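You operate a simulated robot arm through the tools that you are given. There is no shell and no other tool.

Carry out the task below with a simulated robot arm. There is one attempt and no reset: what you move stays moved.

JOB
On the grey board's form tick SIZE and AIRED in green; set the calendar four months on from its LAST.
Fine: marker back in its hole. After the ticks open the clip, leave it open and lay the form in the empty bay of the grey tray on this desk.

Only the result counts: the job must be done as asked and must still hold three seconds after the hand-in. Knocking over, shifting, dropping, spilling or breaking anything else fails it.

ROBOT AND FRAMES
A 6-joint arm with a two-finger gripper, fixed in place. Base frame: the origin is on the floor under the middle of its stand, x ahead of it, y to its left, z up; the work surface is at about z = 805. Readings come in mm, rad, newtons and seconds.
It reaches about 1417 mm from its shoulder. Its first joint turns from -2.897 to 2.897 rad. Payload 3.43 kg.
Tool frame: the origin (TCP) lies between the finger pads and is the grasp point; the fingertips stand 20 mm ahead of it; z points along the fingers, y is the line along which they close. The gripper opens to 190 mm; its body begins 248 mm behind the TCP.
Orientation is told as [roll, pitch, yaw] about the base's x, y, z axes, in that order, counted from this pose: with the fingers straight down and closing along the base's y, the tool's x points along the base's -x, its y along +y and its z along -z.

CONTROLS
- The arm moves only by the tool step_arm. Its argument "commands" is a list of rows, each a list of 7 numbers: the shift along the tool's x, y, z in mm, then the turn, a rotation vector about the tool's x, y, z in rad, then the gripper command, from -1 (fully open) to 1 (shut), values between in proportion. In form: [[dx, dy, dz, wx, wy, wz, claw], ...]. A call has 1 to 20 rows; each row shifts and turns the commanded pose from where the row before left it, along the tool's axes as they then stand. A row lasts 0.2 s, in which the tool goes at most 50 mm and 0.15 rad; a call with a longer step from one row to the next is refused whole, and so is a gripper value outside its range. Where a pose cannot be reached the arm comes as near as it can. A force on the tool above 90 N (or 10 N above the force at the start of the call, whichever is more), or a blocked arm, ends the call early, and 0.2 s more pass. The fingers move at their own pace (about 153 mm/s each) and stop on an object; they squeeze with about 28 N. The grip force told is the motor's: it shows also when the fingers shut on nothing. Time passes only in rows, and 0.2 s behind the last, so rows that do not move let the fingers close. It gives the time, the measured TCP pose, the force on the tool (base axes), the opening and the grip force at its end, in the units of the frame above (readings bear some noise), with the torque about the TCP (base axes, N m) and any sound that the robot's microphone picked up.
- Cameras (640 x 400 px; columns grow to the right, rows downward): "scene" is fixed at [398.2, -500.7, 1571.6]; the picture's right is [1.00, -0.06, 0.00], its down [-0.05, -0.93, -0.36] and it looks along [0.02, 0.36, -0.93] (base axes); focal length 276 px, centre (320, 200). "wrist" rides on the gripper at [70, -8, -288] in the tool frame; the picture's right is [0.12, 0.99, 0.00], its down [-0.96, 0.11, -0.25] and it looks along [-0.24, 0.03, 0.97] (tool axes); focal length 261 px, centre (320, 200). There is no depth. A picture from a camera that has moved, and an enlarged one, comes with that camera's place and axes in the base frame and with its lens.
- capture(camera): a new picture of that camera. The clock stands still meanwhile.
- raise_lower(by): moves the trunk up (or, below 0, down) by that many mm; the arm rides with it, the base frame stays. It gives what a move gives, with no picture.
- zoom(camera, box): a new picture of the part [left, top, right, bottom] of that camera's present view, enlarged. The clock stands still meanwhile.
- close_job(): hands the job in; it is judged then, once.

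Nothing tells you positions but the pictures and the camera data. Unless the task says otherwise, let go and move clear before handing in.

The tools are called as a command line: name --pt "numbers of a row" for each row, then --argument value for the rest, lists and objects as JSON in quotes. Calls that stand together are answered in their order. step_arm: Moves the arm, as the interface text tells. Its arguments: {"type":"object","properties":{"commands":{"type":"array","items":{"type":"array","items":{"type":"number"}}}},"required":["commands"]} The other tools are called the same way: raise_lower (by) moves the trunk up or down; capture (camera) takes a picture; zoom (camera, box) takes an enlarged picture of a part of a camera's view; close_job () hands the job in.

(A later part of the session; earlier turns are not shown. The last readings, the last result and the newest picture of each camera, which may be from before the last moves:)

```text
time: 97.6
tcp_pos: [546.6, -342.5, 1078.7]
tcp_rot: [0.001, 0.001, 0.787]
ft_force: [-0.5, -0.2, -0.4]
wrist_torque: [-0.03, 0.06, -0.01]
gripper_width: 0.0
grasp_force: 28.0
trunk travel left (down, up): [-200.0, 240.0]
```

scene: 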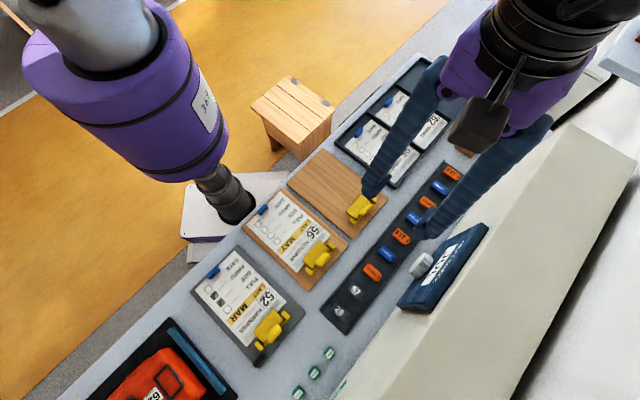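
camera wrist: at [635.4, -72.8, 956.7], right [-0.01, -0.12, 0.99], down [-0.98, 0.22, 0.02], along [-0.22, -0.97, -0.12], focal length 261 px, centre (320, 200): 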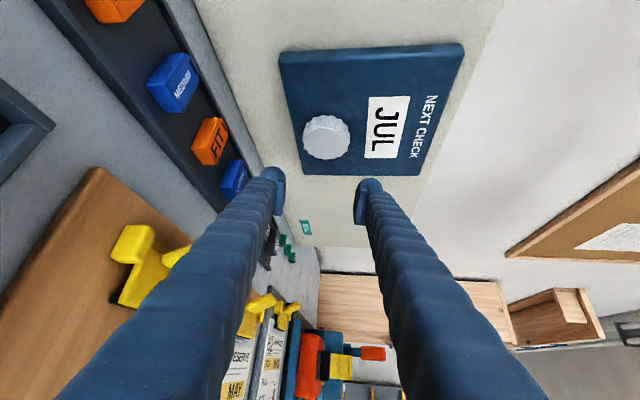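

step_arm --pt "41.5 0.5 3.5 0 0 0 1" --pt "41.5 0.5 3.5 0 0 0 1" --pt "41.5 0.5 3.5 0 0 0 1" --pt "41.5 0.5 3.5 0 0 0 1" --pt "41.5 0.5 3.5 0 0 0 1" --pt "41.5 0.5 3.5 0 0 0 1" --pt "41.5 0.5 3.5 0 0 0 1" --pt "41.5 0.5 3.5 0 0 0 1" --pt "0 0 0 0 0 0 1"

capture --camera "wrist"

zoom --camera "wrist" --box '[240, 100, 400, 220]'

zoom --camera "scene" --box '[210, 280, 310, 380]'

```text
time: 99.6
tcp_pos: [308.8, -577.8, 1052.6]
tcp_rot: [0.001, 0.002, 0.786]
ft_force: [-0.6, -0.8, -0.5]
wrist_torque: [0.07, 0.0, 0.02]
gripper_width: 0.0
grasp_force: 28.2
trunk travel left (down, up): [-200.0, 240.0]
```

```text
taken
camera wrist: at [265.5, -633.5, 1339.5], right [-0.79, 0.62, 0.0], down [0.6, 0.76, 0.25], along [0.15, 0.19, -0.97], focal length 261 px, centre (320, 200)
```

wrist: 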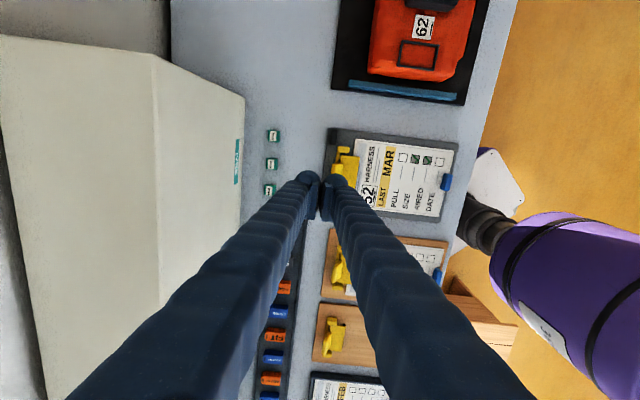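

```text
3.33 times, centred on (320, 160) of wrist
camera zoom: at [265.5, -633.5, 1339.5], right [-0.79, 0.62, 0.0], down [0.6, 0.76, 0.25], along [0.15, 0.19, -0.97], focal length 869 px, centre (320, 333)
```

zoom: 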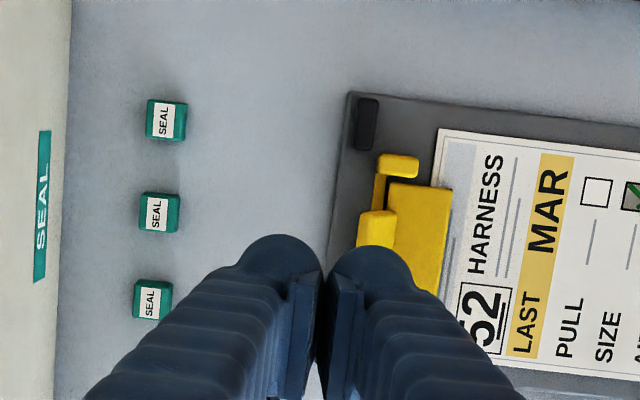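

```text
4.00 times, centred on (260, 330) of scene
camera zoom: at [398.2, -500.7, 1571.6], right [1.0, -0.06, 0.0], down [-0.05, -0.93, -0.36], along [0.02, 0.36, -0.93], focal length 1104 px, centre (560, -320)
```

zoom: 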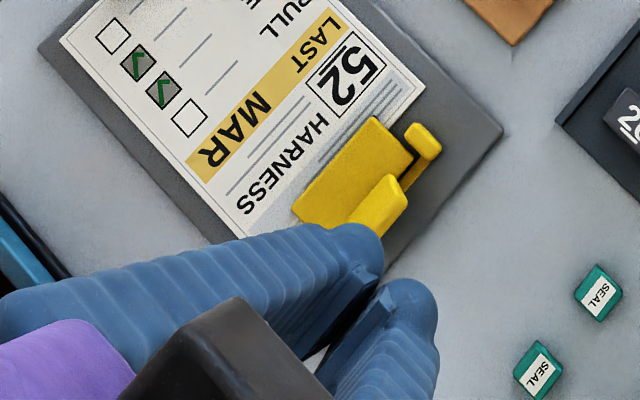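

The lever slopes up from about (e2 −584, z 836) to (−606, 857). With the fingers closed I come down onto its outer edge and push it down and outward along its arc. First I move to just above it.

step_arm --pt "-2 14 0 0 0 0 1" --pt "0 0 45 0 0 0 1" --pt "0 0 45 0 0 0 1" --pt "0 0 40 0 0 0 1" --pt "0 0 20 0 0 0 1" --pt "0 0 0 0 0 0 1"

zoom --camera "wrist" --box '[240, 100, 400, 220]'

zoom --camera "scene" --box '[210, 280, 310, 380]'

```text
time: 101.0
tcp_pos: [300.8, -566.2, 901.8]
tcp_rot: [-0.001, 0.001, 0.787]
ft_force: [0.0, -0.7, -0.6]
wrist_torque: [0.04, -0.01, -0.01]
gripper_width: 0.0
grasp_force: 28.0
trunk travel left (down, up): [-200.0, 240.0]
```

```text
3.33 times, centred on (320, 160) of wrist
camera zoom: at [257.4, -621.6, 1190.0], right [-0.79, 0.62, 0.0], down [0.6, 0.76, 0.25], along [0.15, 0.19, -0.97], focal length 869 px, centre (320, 333)
```

zoom: 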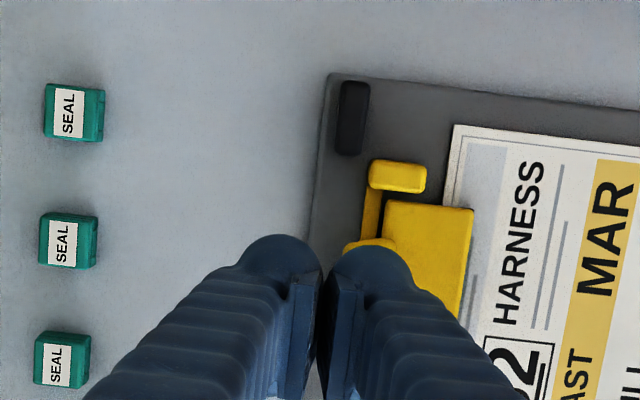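

```text
4.00 times, centred on (260, 330) of scene
camera zoom: at [398.2, -500.7, 1571.6], right [1.0, -0.06, 0.0], down [-0.05, -0.93, -0.36], along [0.02, 0.36, -0.93], focal length 1104 px, centre (560, -320)
```

zoom: 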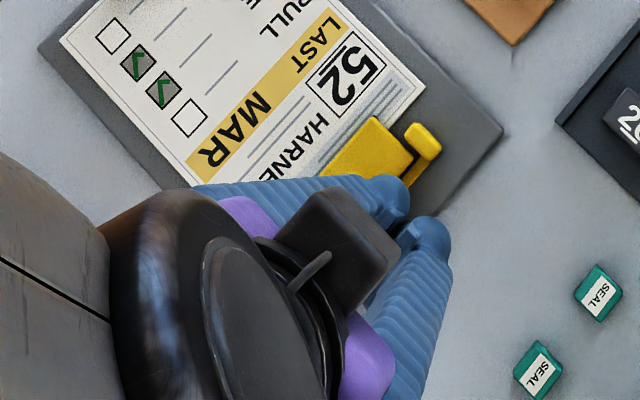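

step_arm --pt "0 -3 10 0 0 0 1" --pt "0 0 8 0 0 0 1" --pt "0 0 2 0 0 0 1" --pt "0 0 0 0 0 0 1"

step_arm --pt "0 0 2 0 0 0 1" --pt "0 0 2 0 0 0 1" --pt "0 0 0 0 0 0 1"

step_arm --pt "0 0 2 0 0 0 1" --pt "0 0 0 0 0 0 1"

```text
time: 102.0
tcp_pos: [302.7, -568.6, 881.7]
tcp_rot: [0.001, 0.002, 0.787]
ft_force: [-0.3, 0.4, -0.9]
wrist_torque: [0.01, 0.01, 0.03]
gripper_width: 0.0
grasp_force: 27.9
trunk travel left (down, up): [-200.0, 240.0]
```

```text
time: 102.8
tcp_pos: [302.7, -566.9, 877.8]
tcp_rot: [-0.001, 0.0, 0.787]
ft_force: [-0.2, -0.4, -0.9]
wrist_torque: [0.01, -0.01, -0.01]
gripper_width: 0.1
grasp_force: 28.0
trunk travel left (down, up): [-200.0, 240.0]
```

```text
time: 103.4
tcp_pos: [302.7, -568.1, 877.2]
tcp_rot: [-0.001, 0.001, 0.787]
ft_force: [1.3, -0.4, -0.2]
wrist_torque: [-0.01, -0.05, 0.03]
gripper_width: 0.1
grasp_force: 28.2
trunk travel left (down, up): [-200.0, 240.0]
```

step_arm --pt "0 0 2 0 0 0 1" --pt "0 0 0 0 0 0 1"

step_arm --pt "0 0 2 0 0 0 1" --pt "0 0 0 0 0 0 1"

zoom --camera "wrist" --box '[260, 100, 420, 220]'

```text
time: 104.0
tcp_pos: [302.9, -566.8, 873.2]
tcp_rot: [0.0, 0.002, 0.786]
ft_force: [0.1, -1.1, 0.0]
wrist_torque: [0.05, -0.02, 0.02]
gripper_width: 0.0
grasp_force: 28.0
trunk travel left (down, up): [-200.0, 240.0]
```

```text
time: 104.6
tcp_pos: [301.1, -568.8, 873.3]
tcp_rot: [-0.001, 0.002, 0.787]
ft_force: [0.0, -1.3, 0.6]
wrist_torque: [0.04, 0.04, 0.0]
gripper_width: 0.2
grasp_force: 28.1
trunk travel left (down, up): [-200.0, 240.0]
```

```text
3.33 times, centred on (340, 160) of wrist
camera zoom: at [259.4, -623.3, 1160.4], right [-0.79, 0.62, 0.0], down [0.6, 0.76, 0.25], along [0.15, 0.19, -0.97], focal length 869 px, centre (253, 333)
```

zoom: 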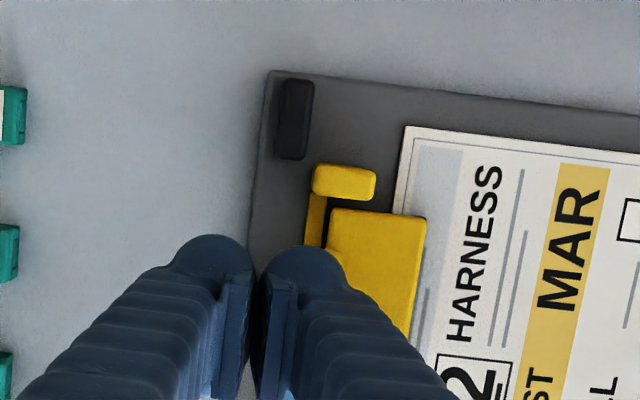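

step_arm --pt "0 0 2 0 0 0 1" --pt "0 0 0 0 0 0 1"

step_arm --pt "0 0 2 0 0 0 1" --pt "0 0 0 0 0 0 1"

zoom --camera "scene" --box '[240, 290, 320, 370]'

```text
time: 105.2
tcp_pos: [302.5, -567.7, 871.6]
tcp_rot: [-0.004, 0.004, 0.787]
ft_force: [5.9, -2.6, 18.3]
wrist_torque: [0.21, 0.05, -0.07]
gripper_width: 0.0
grasp_force: 27.9
trunk travel left (down, up): [-200.0, 240.0]
```

```text
time: 105.8
tcp_pos: [304.3, -569.8, 869.9]
tcp_rot: [-0.004, 0.002, 0.787]
ft_force: [16.0, -10.3, 43.9]
wrist_torque: [0.42, 0.17, -0.07]
gripper_width: 0.1
grasp_force: 28.2
trunk travel left (down, up): [-200.0, 240.0]
```

```text
5.00 times, centred on (280, 330) of scene
camera zoom: at [398.2, -500.7, 1571.6], right [1.0, -0.06, 0.0], down [-0.05, -0.93, -0.36], along [0.02, 0.36, -0.93], focal length 1380 px, centre (520, -450)
```

zoom: 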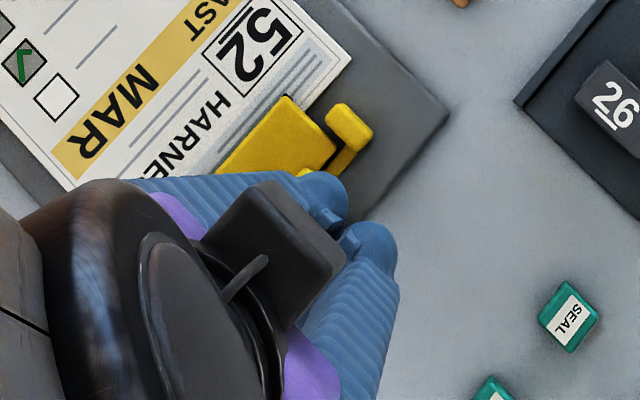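

The push was along the plate toward its hinge, so the lever did not turn. I lift off, open the fingers, and will use one finger on the jaw side of the lever to push it outward and down.

step_arm --pt "0 0 -10 0 0 0 1" --pt "0 0 -25 0 0 0 1" --pt "0 0 -25 0 0 0 1" --pt "0 0 -10 0 0 0 -0.263" --pt "0 0 0 0 0 0 -0.263" --pt "0 0 0 0 0 0 -0.263"

capture --camera "wrist"

zoom --camera "wrist" --box '[260, 100, 420, 220]'

zoom --camera "scene" --box '[240, 290, 320, 370]'

```text
time: 107.2
tcp_pos: [303.0, -567.4, 938.3]
tcp_rot: [0.0, 0.002, 0.788]
ft_force: [-0.5, 0.4, -0.1]
wrist_torque: [0.01, -0.01, -0.01]
gripper_width: 120.1
grasp_force: 0.0
trunk travel left (down, up): [-200.0, 240.0]
```

```text
taken
camera wrist: at [259.2, -623.3, 1226.4], right [-0.79, 0.62, 0.0], down [0.6, 0.76, 0.25], along [0.15, 0.19, -0.97], focal length 261 px, centre (320, 200)
```

wrist: 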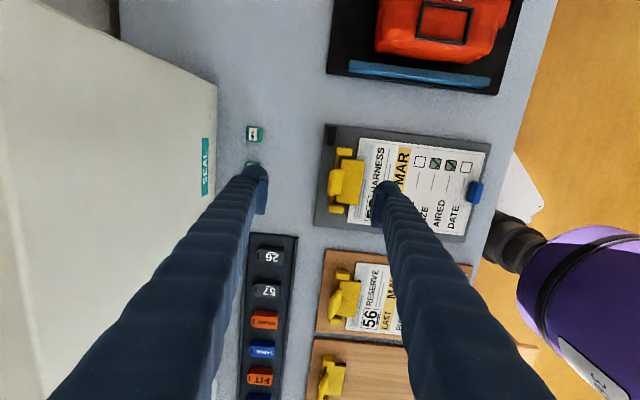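

```text
3.33 times, centred on (340, 160) of wrist
camera zoom: at [259.2, -623.3, 1226.4], right [-0.79, 0.62, 0.0], down [0.6, 0.76, 0.25], along [0.15, 0.19, -0.97], focal length 869 px, centre (253, 333)
```

zoom: 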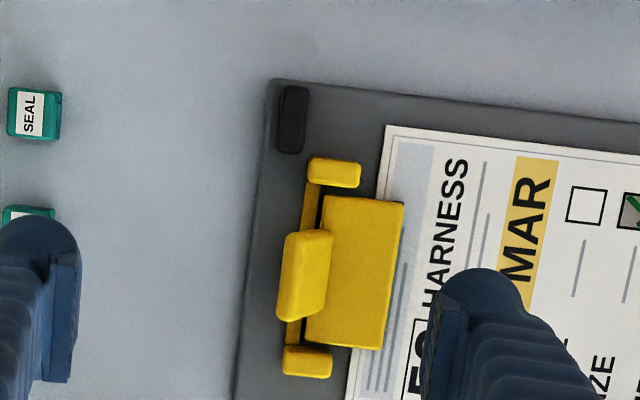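

```text
5.00 times, centred on (280, 330) of scene
camera zoom: at [398.2, -500.7, 1571.6], right [1.0, -0.06, 0.0], down [-0.05, -0.93, -0.36], along [0.02, 0.36, -0.93], focal length 1380 px, centre (520, -450)
```

zoom: 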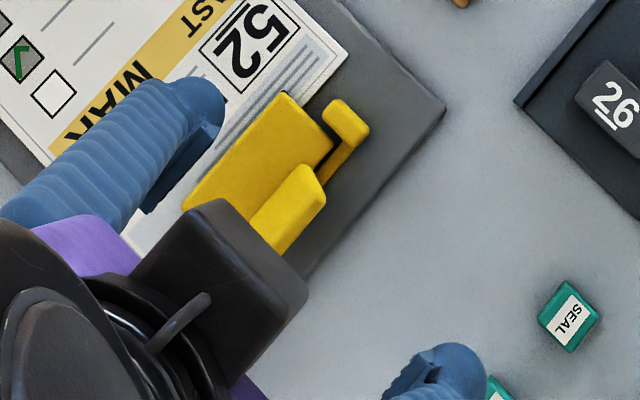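

zoom --camera "wrist" --box '[320, 140, 370, 200]'

zoom --camera "wrist" --box '[315, 255, 375, 325]'

```text
6.67 times, centred on (345, 170) of wrist
camera zoom: at [259.2, -623.3, 1226.4], right [-0.79, 0.62, 0.0], down [0.6, 0.76, 0.25], along [0.15, 0.19, -0.97], focal length 1738 px, centre (153, 400)
```

zoom: 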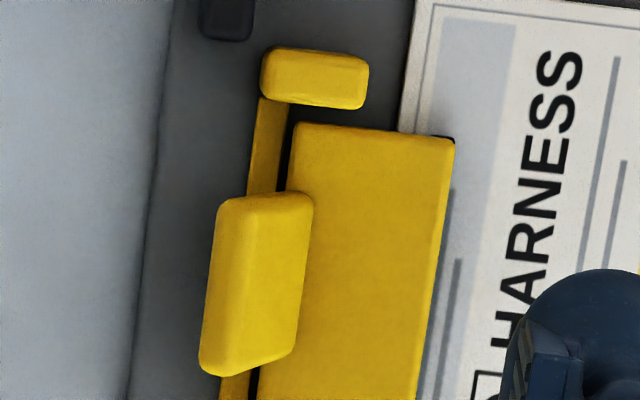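

```text
5.71 times, centred on (345, 290) of wrist
camera zoom: at [259.2, -623.3, 1226.4], right [-0.79, 0.62, 0.0], down [0.6, 0.76, 0.25], along [0.15, 0.19, -0.97], focal length 1489 px, centre (177, -314)
```

zoom: 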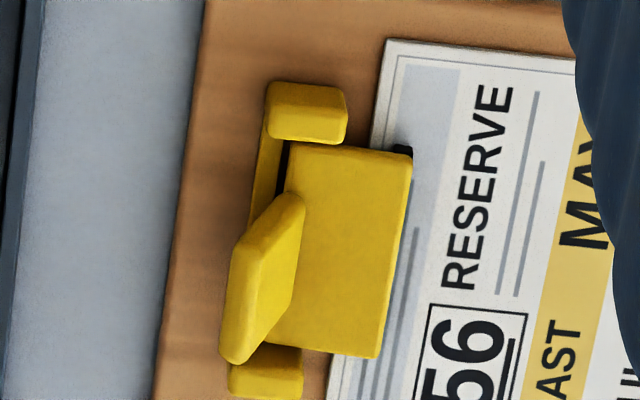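

The clip's hinge sits near e2 −593, z 822, with the jaw extending 35 mm from it and the lever rising above the hinge. Pushing its upper face sideways gives the best leverage. I position one finger there.

step_arm --pt "1 36 0 0 0 0 -0.263" --pt "1 35 0 0 0 0 -0.263" --pt "1 35 0 0 0 0 -0.263" --pt "0 0 30 0 0 0 -0.263" --pt "0 0 22 0 0 0 -0.263" --pt "0 0 0 0 0 0 -0.263"

zoom --camera "wrist" --box '[200, 100, 400, 240]'

zoom --camera "scene" --box '[220, 280, 320, 370]'

```text
time: 108.6
tcp_pos: [225.1, -495.4, 886.4]
tcp_rot: [0.002, 0.002, 0.788]
ft_force: [0.0, -0.1, 1.2]
wrist_torque: [0.02, -0.04, 0.01]
gripper_width: 119.9
grasp_force: 0.0
trunk travel left (down, up): [-200.0, 240.0]
```

```text
2.86 times, centred on (300, 170) of wrist
camera zoom: at [181.3, -550.5, 1174.1], right [-0.79, 0.62, 0.0], down [0.6, 0.76, 0.25], along [0.15, 0.19, -0.97], focal length 745 px, centre (377, 286)
```

zoom: 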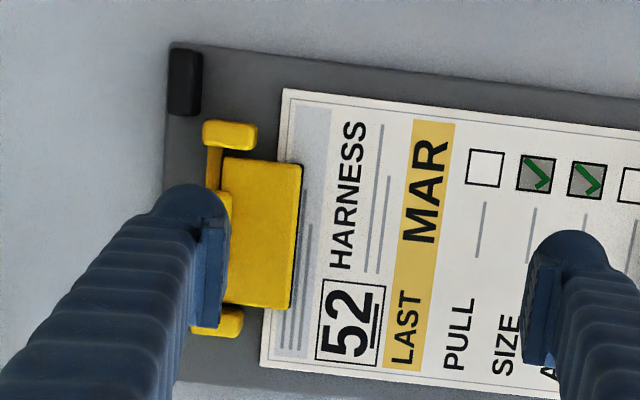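

```text
4.44 times, centred on (270, 325) of scene
camera zoom: at [398.2, -500.7, 1571.6], right [1.0, -0.06, 0.0], down [-0.05, -0.93, -0.36], along [0.02, 0.36, -0.93], focal length 1226 px, centre (542, -356)
```

zoom: 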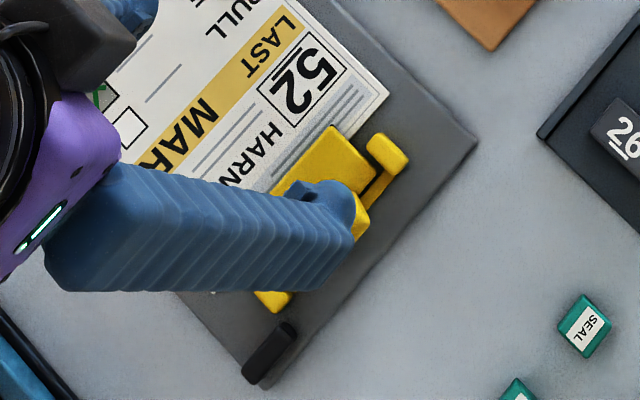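

step_arm --pt "0 0 8 0 0 0 -0.263" --pt "0 0 5 0 0 0 -0.263" --pt "0 0 0 0 0 0 -0.263"

step_arm --pt "0 -2.5 0.3 0 0 0 -0.263" --pt "0 -2.5 0.3 0 0 0 -0.263" --pt "0 0 0 0 0 0 -0.263"

step_arm --pt "0 -2 0.2 0 0 0 -0.263" --pt "0 -2 0.2 0 0 0 -0.263" --pt "0 0 0 0 0 0 -0.263"

```text
time: 109.4
tcp_pos: [225.5, -493.8, 872.6]
tcp_rot: [0.001, 0.003, 0.787]
ft_force: [0.2, -0.5, 0.6]
wrist_torque: [0.0, 0.0, 0.0]
gripper_width: 119.9
grasp_force: 0.0
trunk travel left (down, up): [-200.0, 240.0]
```

```text
time: 110.2
tcp_pos: [228.9, -498.5, 872.2]
tcp_rot: [0.0, 0.002, 0.787]
ft_force: [-0.6, 0.2, 0.0]
wrist_torque: [-0.04, 0.0, 0.02]
gripper_width: 120.1
grasp_force: 0.0
trunk travel left (down, up): [-200.0, 240.0]
```

```text
time: 111.0
tcp_pos: [232.2, -501.3, 872.9]
tcp_rot: [-0.001, 0.003, 0.788]
ft_force: [0.2, -0.1, -0.4]
wrist_torque: [0.01, -0.01, -0.02]
gripper_width: 120.1
grasp_force: 0.0
trunk travel left (down, up): [-200.0, 240.0]
```

step_arm --pt "0 -2 1.5 0 0 0 -0.263" --pt "0 -2 1.5 0 0 0 -0.263" --pt "0 0 0 0 0 0 -0.263"

step_arm --pt "0 -2 0.5 0 0 0 -0.263" --pt "0 -2 0.5 0 0 0 -0.263" --pt "0 0 0 0 0 0 -0.263"

zoom --camera "wrist" --box '[200, 100, 400, 240]'

```text
time: 111.8
tcp_pos: [234.2, -504.5, 868.3]
tcp_rot: [-0.002, 0.001, 0.786]
ft_force: [0.1, 0.4, 3.5]
wrist_torque: [-0.18, -0.17, 0.01]
gripper_width: 119.8
grasp_force: 0.0
trunk travel left (down, up): [-200.0, 240.0]
```

```text
time: 112.6
tcp_pos: [236.6, -506.0, 868.5]
tcp_rot: [-0.001, 0.001, 0.788]
ft_force: [-0.5, 0.5, 2.1]
wrist_torque: [-0.06, -0.08, 0.0]
gripper_width: 119.5
grasp_force: 0.1
trunk travel left (down, up): [-200.0, 240.0]
```

```text
2.86 times, centred on (300, 170) of wrist
camera zoom: at [193.8, -562.7, 1156.3], right [-0.79, 0.62, 0.0], down [0.6, 0.76, 0.25], along [0.15, 0.19, -0.97], focal length 745 px, centre (377, 286)
```

zoom: 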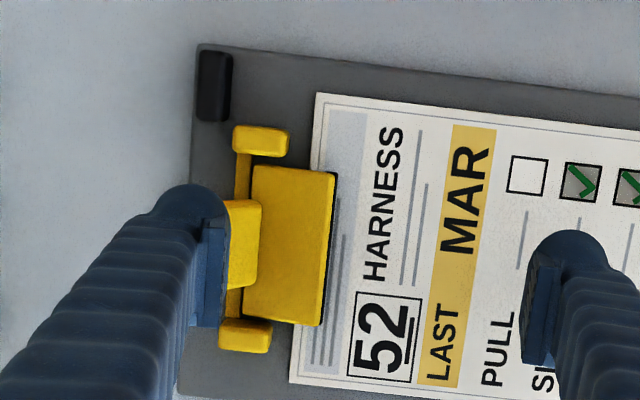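

step_arm --pt "0 0 -6 0 0 0 -0.263" --pt "0 13 0 0 0 0 -0.263" --pt "0 0 4 0 0 0 -0.263" --pt "0 0 0 0 0 0 -0.263"

step_arm --pt "0 -1 2 0 0 0 -0.263" --pt "0 -1 2 0 0 0 -0.263" --pt "0 0 0 0 0 0 -0.263"

step_arm --pt "0 -1 2 0 0 0 -0.263" --pt "0 -1 2 0 0 0 -0.263" --pt "0 0 0 0 0 0 -0.263"

zoom --camera "wrist" --box '[200, 100, 400, 240]'

```text
time: 113.6
tcp_pos: [228.1, -498.2, 869.9]
tcp_rot: [0.0, 0.001, 0.788]
ft_force: [0.6, 0.6, -0.9]
wrist_torque: [0.03, -0.03, 0.04]
gripper_width: 119.7
grasp_force: 0.0
trunk travel left (down, up): [-200.0, 240.0]
```

```text
time: 114.4
tcp_pos: [230.1, -500.0, 865.9]
tcp_rot: [-0.001, 0.001, 0.788]
ft_force: [0.2, 0.2, 0.6]
wrist_torque: [0.03, 0.01, 0.01]
gripper_width: 120.0
grasp_force: 0.1
trunk travel left (down, up): [-200.0, 240.0]
```

```text
time: 115.2
tcp_pos: [231.6, -500.2, 862.0]
tcp_rot: [0.001, 0.0, 0.786]
ft_force: [0.0, 0.4, 0.4]
wrist_torque: [-0.04, -0.09, 0.0]
gripper_width: 119.1
grasp_force: 0.0
trunk travel left (down, up): [-200.0, 240.0]
```

```text
2.86 times, centred on (300, 170) of wrist
camera zoom: at [188.1, -556.2, 1150.5], right [-0.79, 0.62, 0.0], down [0.6, 0.76, 0.25], along [0.15, 0.19, -0.97], focal length 745 px, centre (377, 286)
```

zoom: 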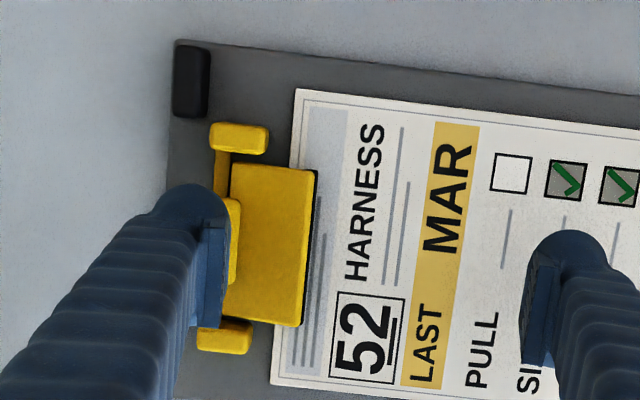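

step_arm --pt "0 -1.5 1.5 0 0 0 -0.263" --pt "0 -1.5 1.5 0 0 0 -0.263" --pt "0 0 0 0 0 0 -0.263"

zoom --camera "wrist" --box '[230, 120, 310, 220]'

zoom --camera "scene" --box '[230, 290, 310, 370]'

```text
time: 116.0
tcp_pos: [233.6, -504.2, 860.0]
tcp_rot: [-0.001, 0.001, 0.787]
ft_force: [-1.4, 0.4, 0.9]
wrist_torque: [-0.07, -0.1, -0.03]
gripper_width: 119.5
grasp_force: 0.0
trunk travel left (down, up): [-200.0, 240.0]
```

```text
4.00 times, centred on (270, 170) of wrist
camera zoom: at [190.2, -558.6, 1147.7], right [-0.79, 0.62, 0.0], down [0.6, 0.76, 0.25], along [0.15, 0.19, -0.97], focal length 1043 px, centre (520, 320)
```

zoom: 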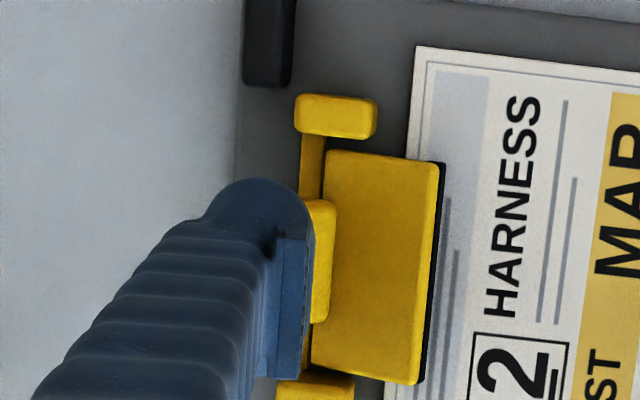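

```text
5.00 times, centred on (270, 330) of scene
camera zoom: at [398.2, -500.7, 1571.6], right [1.0, -0.06, 0.0], down [-0.05, -0.93, -0.36], along [0.02, 0.36, -0.93], focal length 1380 px, centre (570, -450)
```

zoom: 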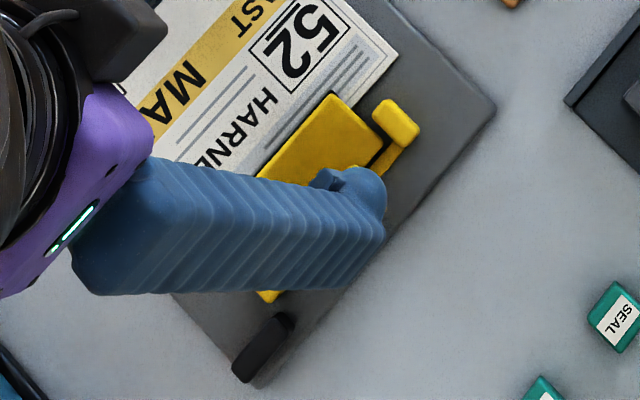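

The jaw's front edge is lifting with little force, so this direction is right. I continue pushing outward and down.

step_arm --pt "0 -2.5 1 0 0 0 -0.263" --pt "0 -2.5 1 0 0 0 -0.263" --pt "0 -2.5 1 0 0 0 -0.263" --pt "0 0 0 0 0 0 -0.263"

zoom --camera "wrist" --box '[230, 120, 310, 220]'

zoom --camera "scene" --box '[230, 290, 310, 370]'

```text
time: 117.0
tcp_pos: [239.3, -508.5, 854.9]
tcp_rot: [0.001, 0.001, 0.787]
ft_force: [0.2, 0.5, 0.3]
wrist_torque: [-0.04, -0.03, 0.03]
gripper_width: 119.6
grasp_force: 0.0
trunk travel left (down, up): [-200.0, 240.0]
```

```text
4.00 times, centred on (270, 170) of wrist
camera zoom: at [195.3, -563.7, 1144.4], right [-0.79, 0.62, 0.0], down [0.6, 0.76, 0.25], along [0.15, 0.19, -0.97], focal length 1043 px, centre (520, 320)
```

zoom: 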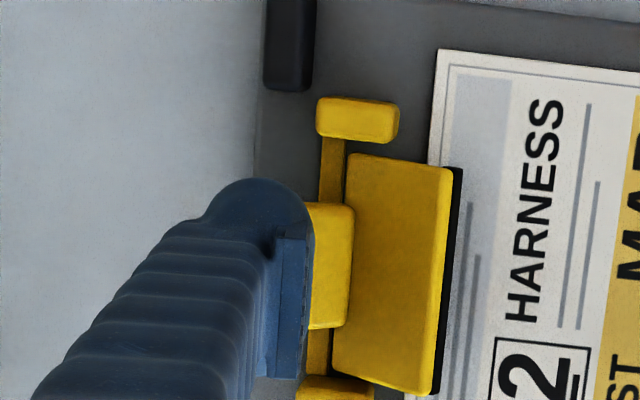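

```text
5.00 times, centred on (270, 330) of scene
camera zoom: at [398.2, -500.7, 1571.6], right [1.0, -0.06, 0.0], down [-0.05, -0.93, -0.36], along [0.02, 0.36, -0.93], focal length 1380 px, centre (570, -450)
```

zoom: 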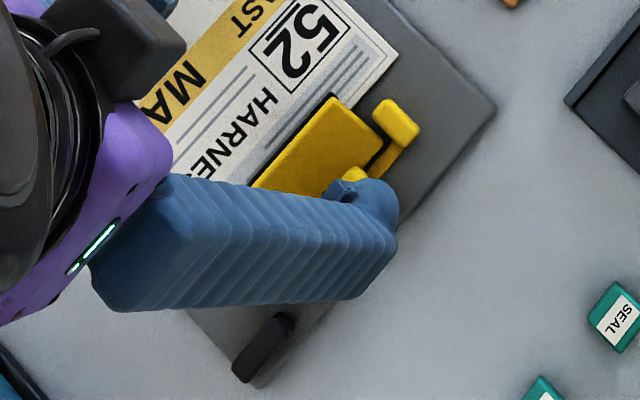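

step_arm --pt "0 -3 1 0 0 0 -0.263" --pt "0 -3 1 0 0 0 -0.263" --pt "0 -3 1.2 0 0 0 -0.263" --pt "0 -3 1.2 0 0 0 -0.263" --pt "0 0 0 0 0 0 -0.263"

zoom --camera "wrist" --box '[230, 120, 310, 220]'

zoom --camera "scene" --box '[230, 290, 310, 370]'

```text
time: 118.2
tcp_pos: [247.1, -517.1, 851.1]
tcp_rot: [-0.001, 0.001, 0.787]
ft_force: [-0.2, -0.2, -0.6]
wrist_torque: [0.04, -0.02, -0.02]
gripper_width: 119.9
grasp_force: 0.1
trunk travel left (down, up): [-200.0, 240.0]
```

```text
4.00 times, centred on (270, 170) of wrist
camera zoom: at [203.7, -572.0, 1139.9], right [-0.79, 0.62, 0.0], down [0.6, 0.76, 0.25], along [0.15, 0.19, -0.97], focal length 1043 px, centre (520, 320)
```

zoom: 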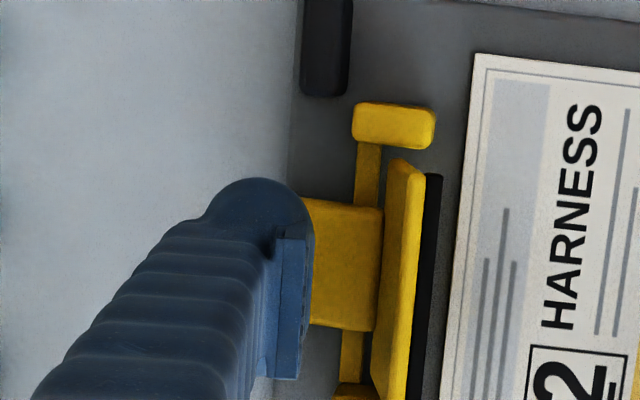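

```text
5.00 times, centred on (270, 330) of scene
camera zoom: at [398.2, -500.7, 1571.6], right [1.0, -0.06, 0.0], down [-0.05, -0.93, -0.36], along [0.02, 0.36, -0.93], focal length 1380 px, centre (570, -450)
```

zoom: 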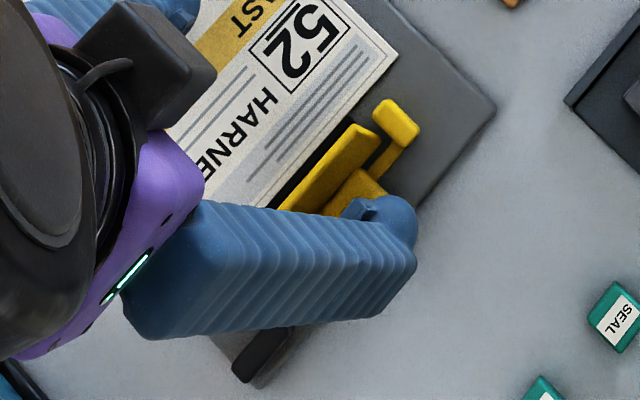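

The jaw now stands almost upright and the force is zero, so it has gone over. I lift straight off and check that it stays open.

step_arm --pt "0 0 -15 0 0 0 -0.263" --pt "0 0 -40 0 0 0 -0.263" --pt "0 0 -45 0 0 0 -0.263" --pt "0 0 0 0 0 0 -0.263" --pt "0 0 0 0 0 0 -0.263"

zoom --camera "wrist" --box '[230, 100, 430, 240]'

zoom --camera "scene" --box '[180, 240, 310, 370]'

```text
time: 119.4
tcp_pos: [247.3, -517.0, 952.3]
tcp_rot: [0.002, 0.002, 0.787]
ft_force: [-1.1, 0.1, -0.9]
wrist_torque: [0.1, 0.01, 0.01]
gripper_width: 119.8
grasp_force: 0.1
trunk travel left (down, up): [-200.0, 240.0]
```

```text
2.86 times, centred on (330, 170) of wrist
camera zoom: at [203.5, -572.5, 1239.9], right [-0.79, 0.62, 0.0], down [0.6, 0.76, 0.25], along [0.15, 0.19, -0.97], focal length 745 px, centre (291, 286)
```

zoom: 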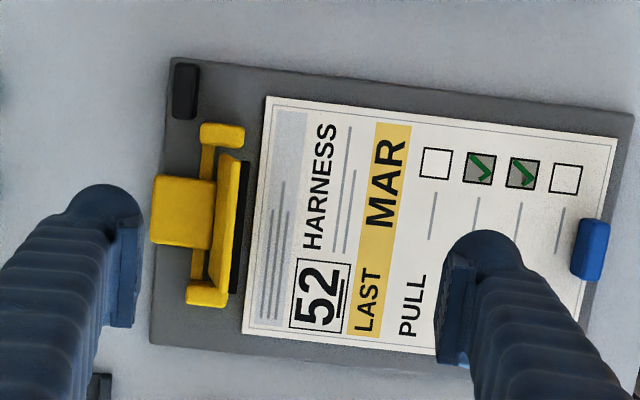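

```text
3.08 times, centred on (245, 305) of scene
camera zoom: at [398.2, -500.7, 1571.6], right [1.0, -0.06, 0.0], down [-0.05, -0.93, -0.36], along [0.02, 0.36, -0.93], focal length 849 px, centre (551, -123)
```

zoom: 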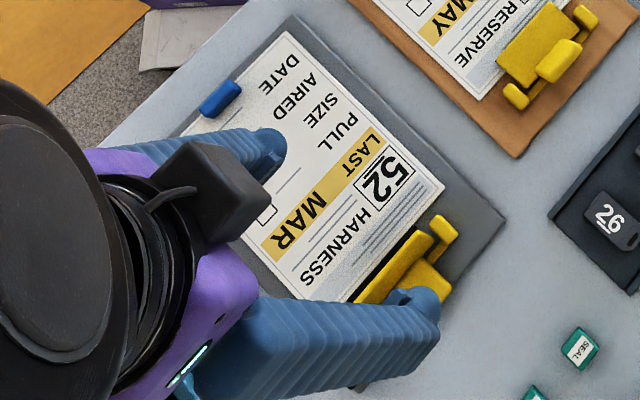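

The clip stays open with the lever flat and the jaw upright. Now the form: I move over its blue tab and look closely.

step_arm --pt "2 43 0 0 0 0 0.263" --pt "2 43 0 0 0 0 0.263" --pt "2 43 0 0 0 0 0.263" --pt "1.4 42 0 0 0 0 0.263" --pt "0 0 0 0 0 0 0.263"

zoom --camera "wrist" --box '[240, 90, 400, 230]'

zoom --camera "scene" --box '[180, 240, 310, 370]'

```text
time: 120.6
tcp_pos: [121.7, -401.3, 952.7]
tcp_rot: [0.0, 0.002, 0.786]
ft_force: [1.0, 0.3, -0.7]
wrist_torque: [-0.07, -0.02, 0.02]
gripper_width: 69.8
grasp_force: 0.0
trunk travel left (down, up): [-200.0, 240.0]
```

```text
2.86 times, centred on (320, 160) of wrist
camera zoom: at [77.6, -456.2, 1240.3], right [-0.79, 0.62, 0.0], down [0.6, 0.76, 0.25], along [0.15, 0.19, -0.97], focal length 745 px, centre (320, 314)
```

zoom: 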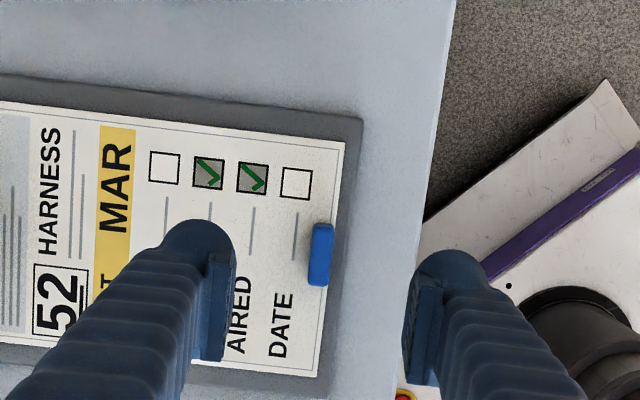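

```text
3.08 times, centred on (245, 305) of scene
camera zoom: at [398.2, -500.7, 1571.6], right [1.0, -0.06, 0.0], down [-0.05, -0.93, -0.36], along [0.02, 0.36, -0.93], focal length 849 px, centre (551, -123)
```

zoom: 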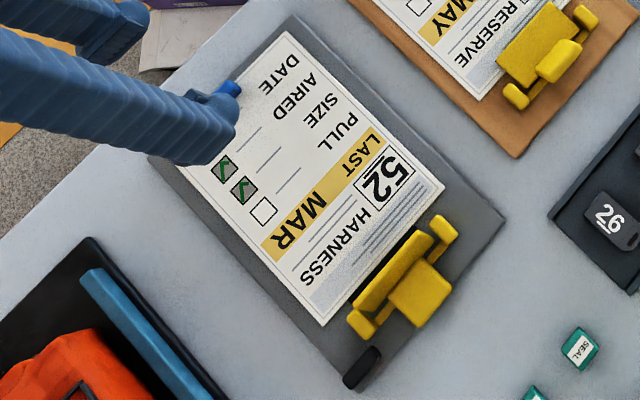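

zoom --camera "wrist" --box '[300, 125, 340, 165]'

zoom --camera "scene" --box '[250, 195, 280, 225]'

zoom --camera "scene" --box '[380, 90, 410, 120]'

```text
10.00 times, centred on (320, 145) of wrist
camera zoom: at [77.6, -456.2, 1240.3], right [-0.79, 0.62, 0.0], down [0.6, 0.76, 0.25], along [0.15, 0.19, -0.97], focal length 2606 px, centre (320, 750)
```

zoom: 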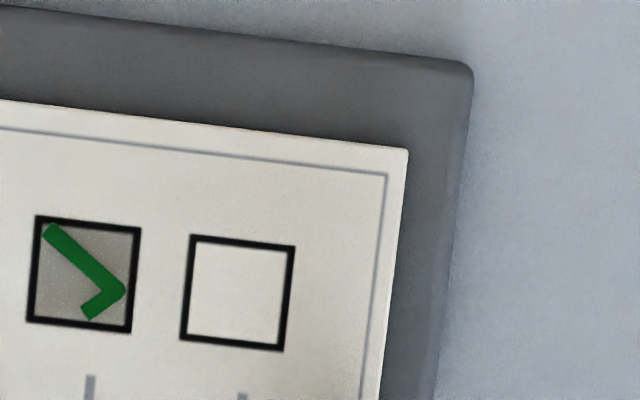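

```text
13.33 times, centred on (265, 210) of scene
camera zoom: at [398.2, -500.7, 1571.6], right [1.0, -0.06, 0.0], down [-0.05, -0.93, -0.36], along [0.02, 0.36, -0.93], focal length 3679 px, centre (1053, 67)
```

zoom: 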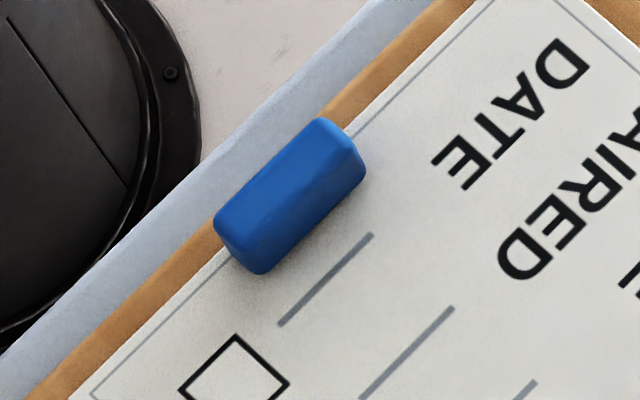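

```text
13.33 times, centred on (395, 105) of scene
camera zoom: at [398.2, -500.7, 1571.6], right [1.0, -0.06, 0.0], down [-0.05, -0.93, -0.36], along [0.02, 0.36, -0.93], focal length 3679 px, centre (-680, 1467)
```

zoom: 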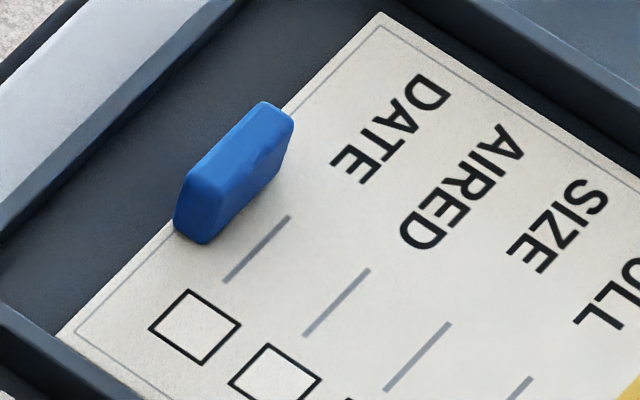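

step_arm --pt "0 0 40 0 0 0 0.474" --pt "0 0 35 0 0 0 0.474" --pt "0 0 20 0 0 0 0.474" --pt "0 0 10 0 0 0 0.474" --pt "0 0 0 0 0 0 0.474"

zoom --camera "wrist" --box '[260, 120, 380, 240]'

zoom --camera "scene" --box '[180, 230, 280, 320]'

```text
time: 121.8
tcp_pos: [120.4, -401.5, 846.2]
tcp_rot: [0.0, 0.004, 0.787]
ft_force: [0.0, 0.6, 0.1]
wrist_torque: [0.05, 0.01, -0.03]
gripper_width: 49.9
grasp_force: 0.0
trunk travel left (down, up): [-200.0, 240.0]
```

```text
3.33 times, centred on (320, 180) of wrist
camera zoom: at [77.4, -457.4, 1135.0], right [-0.79, 0.62, 0.0], down [0.6, 0.76, 0.25], along [0.15, 0.19, -0.97], focal length 869 px, centre (320, 267)
```

zoom: 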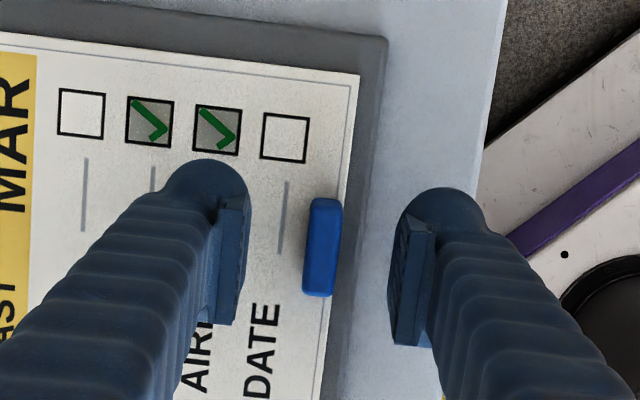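

```text
4.44 times, centred on (230, 275) of scene
camera zoom: at [398.2, -500.7, 1571.6], right [1.0, -0.06, 0.0], down [-0.05, -0.93, -0.36], along [0.02, 0.36, -0.93], focal length 1226 px, centre (720, -133)
```

zoom: 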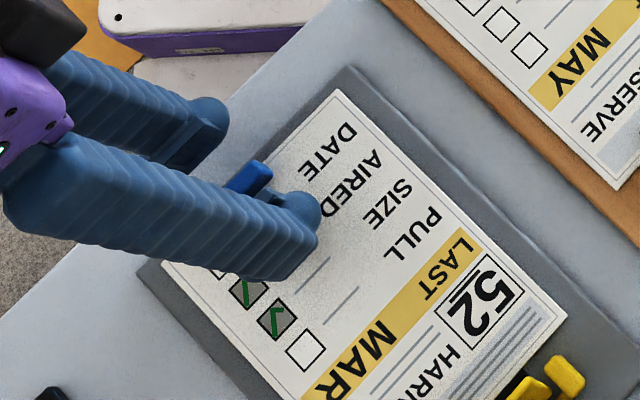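

step_arm --pt "0 0 3 0 0 0 0.474" --pt "0 0 3 0 0 0 0.474" --pt "0 0 0 0 0 0 0.474"

step_arm --pt "0 0 2 0 0 0 0.474" --pt "0 0 0 0 0 0 0.474"

zoom --camera "scene" --box '[190, 245, 250, 300]'

```text
time: 122.6
tcp_pos: [120.6, -400.3, 840.4]
tcp_rot: [0.0, 0.002, 0.787]
ft_force: [0.1, -0.2, 0.4]
wrist_torque: [0.05, 0.0, 0.03]
gripper_width: 50.1
grasp_force: 0.0
trunk travel left (down, up): [-200.0, 240.0]
```

```text
time: 123.2
tcp_pos: [120.9, -400.7, 839.7]
tcp_rot: [0.0, 0.002, 0.787]
ft_force: [0.8, -0.5, 0.4]
wrist_torque: [0.0, 0.01, -0.01]
gripper_width: 49.9
grasp_force: 0.0
trunk travel left (down, up): [-200.0, 240.0]
```

```text
7.27 times, centred on (220, 272) of scene
camera zoom: at [398.2, -500.7, 1571.6], right [1.0, -0.06, 0.0], down [-0.05, -0.93, -0.36], along [0.02, 0.36, -0.93], focal length 2007 px, centre (1047, -327)
```

zoom: 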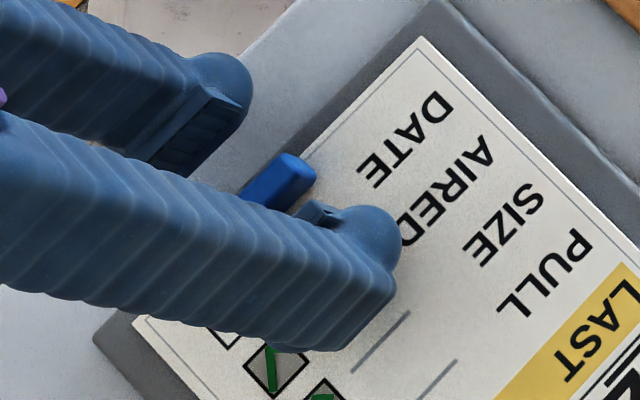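

step_arm --pt "0 0 0 0 0 0 0.8" --pt "0 0 0 0 0 0 1" --pt "0 0 0 0 0 0 1" --pt "0 0 0 0 0 0 1"

zoom --camera "wrist" --box '[260, 120, 380, 240]'

zoom --camera "scene" --box '[180, 240, 310, 370]'

```text
time: 124.2
tcp_pos: [120.6, -401.8, 839.4]
tcp_rot: [0.0, 0.002, 0.787]
ft_force: [0.6, 0.4, 0.6]
wrist_torque: [0.01, -0.03, -0.01]
gripper_width: 10.5
grasp_force: 28.3
trunk travel left (down, up): [-200.0, 240.0]
```

```text
3.33 times, centred on (320, 180) of wrist
camera zoom: at [77.3, -456.9, 1127.0], right [-0.79, 0.62, 0.0], down [0.6, 0.76, 0.25], along [0.15, 0.19, -0.97], focal length 869 px, centre (320, 267)
```

zoom: 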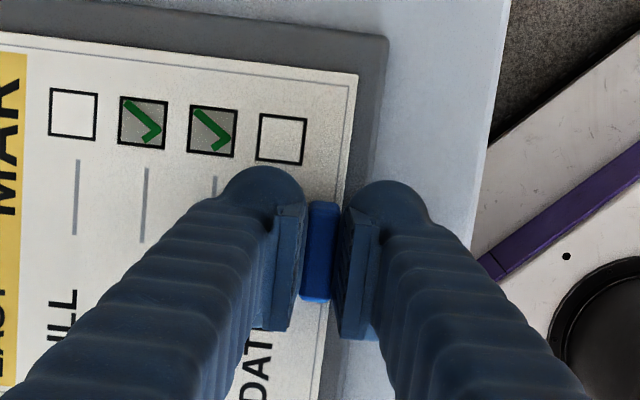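

```text
3.08 times, centred on (245, 305) of scene
camera zoom: at [398.2, -500.7, 1571.6], right [1.0, -0.06, 0.0], down [-0.05, -0.93, -0.36], along [0.02, 0.36, -0.93], focal length 849 px, centre (551, -123)
```

zoom: 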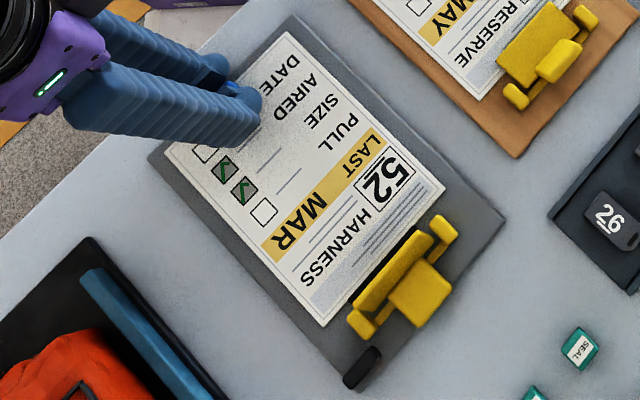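

The tab is held (10.5 mm, 28 N). I lift slowly and watch how the form hangs.

step_arm --pt "0 2 -3 0 0 0 1" --pt "0 2 -5 0 0 0 1" --pt "0 2 -8 0 0 0 1" --pt "0 0 -10 0 0 0 1" --pt "0 0 0 0 0 0 1"

zoom --camera "scene" --box '[180, 240, 310, 370]'

capture --camera "wrist"

```text
time: 125.4
tcp_pos: [115.3, -396.2, 864.5]
tcp_rot: [0.0, 0.003, 0.788]
ft_force: [0.7, 0.3, -0.3]
wrist_torque: [0.01, 0.01, 0.01]
gripper_width: 0.0
grasp_force: 28.3
trunk travel left (down, up): [-200.0, 240.0]
```

```text
3.08 times, centred on (245, 305) of scene
camera zoom: at [398.2, -500.7, 1571.6], right [1.0, -0.06, 0.0], down [-0.05, -0.93, -0.36], along [0.02, 0.36, -0.93], focal length 849 px, centre (551, -123)
```

zoom: 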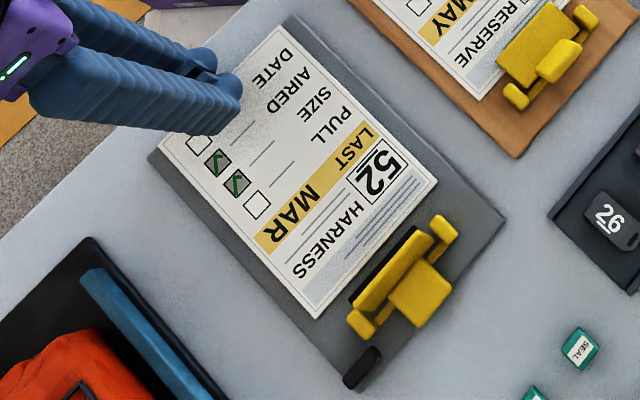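

```text
taken
camera wrist: at [72.7, -452.5, 1152.8], right [-0.79, 0.62, 0.0], down [0.6, 0.76, 0.25], along [0.15, 0.19, -0.97], focal length 261 px, centre (320, 200)
```

wrist: 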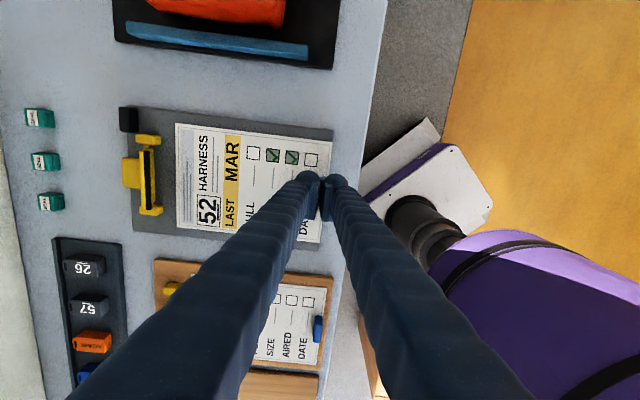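

The fingers slipped off because the pads only overlapped the tab by a few millimetres. The form is still flat on the board, shifted a few millimetres toward me. I reopen and will grip deeper, with the fingertips almost on the paper.

step_arm --pt "0 0 -15 0 0 0 1" --pt "0 0 0 0 0 0 0.474" --pt "0 0 0 0 0 0 0.474" --pt "0 0 0 0 0 0 0.474"

zoom --camera "wrist" --box '[260, 120, 380, 240]'

capture --camera "wrist"

zoom --camera "scene" --box '[180, 240, 310, 370]'

```text
time: 126.4
tcp_pos: [115.7, -397.1, 880.0]
tcp_rot: [-0.001, 0.002, 0.786]
ft_force: [0.4, 0.5, 0.3]
wrist_torque: [0.02, -0.03, 0.01]
gripper_width: 50.1
grasp_force: 0.0
trunk travel left (down, up): [-200.0, 240.0]
```

```text
3.33 times, centred on (320, 180) of wrist
camera zoom: at [72.8, -452.7, 1167.8], right [-0.79, 0.62, 0.0], down [0.6, 0.76, 0.25], along [0.15, 0.19, -0.97], focal length 869 px, centre (320, 267)
```

zoom: 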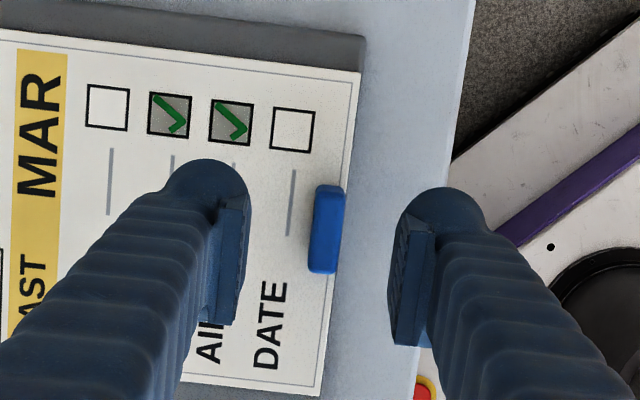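

```text
taken
camera wrist: at [72.8, -452.7, 1167.8], right [-0.79, 0.62, 0.0], down [0.6, 0.76, 0.25], along [0.15, 0.19, -0.97], focal length 261 px, centre (320, 200)
```

wrist: 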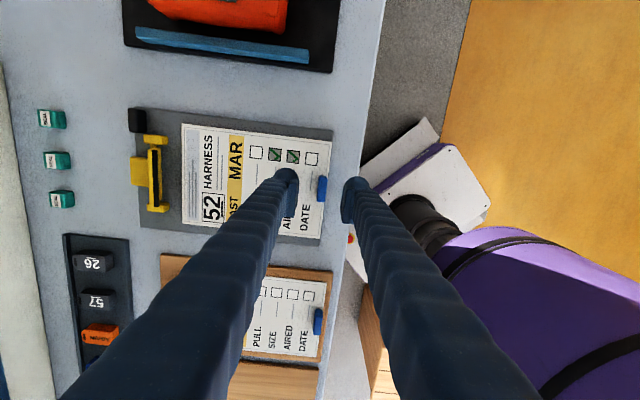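

```text
3.08 times, centred on (245, 305) of scene
camera zoom: at [398.2, -500.7, 1571.6], right [1.0, -0.06, 0.0], down [-0.05, -0.93, -0.36], along [0.02, 0.36, -0.93], focal length 849 px, centre (551, -123)
```

zoom: 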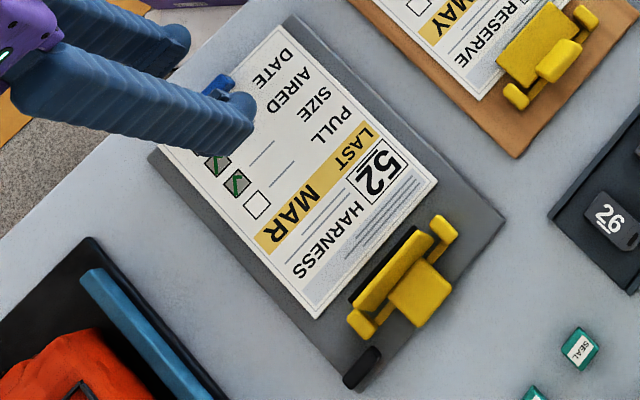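

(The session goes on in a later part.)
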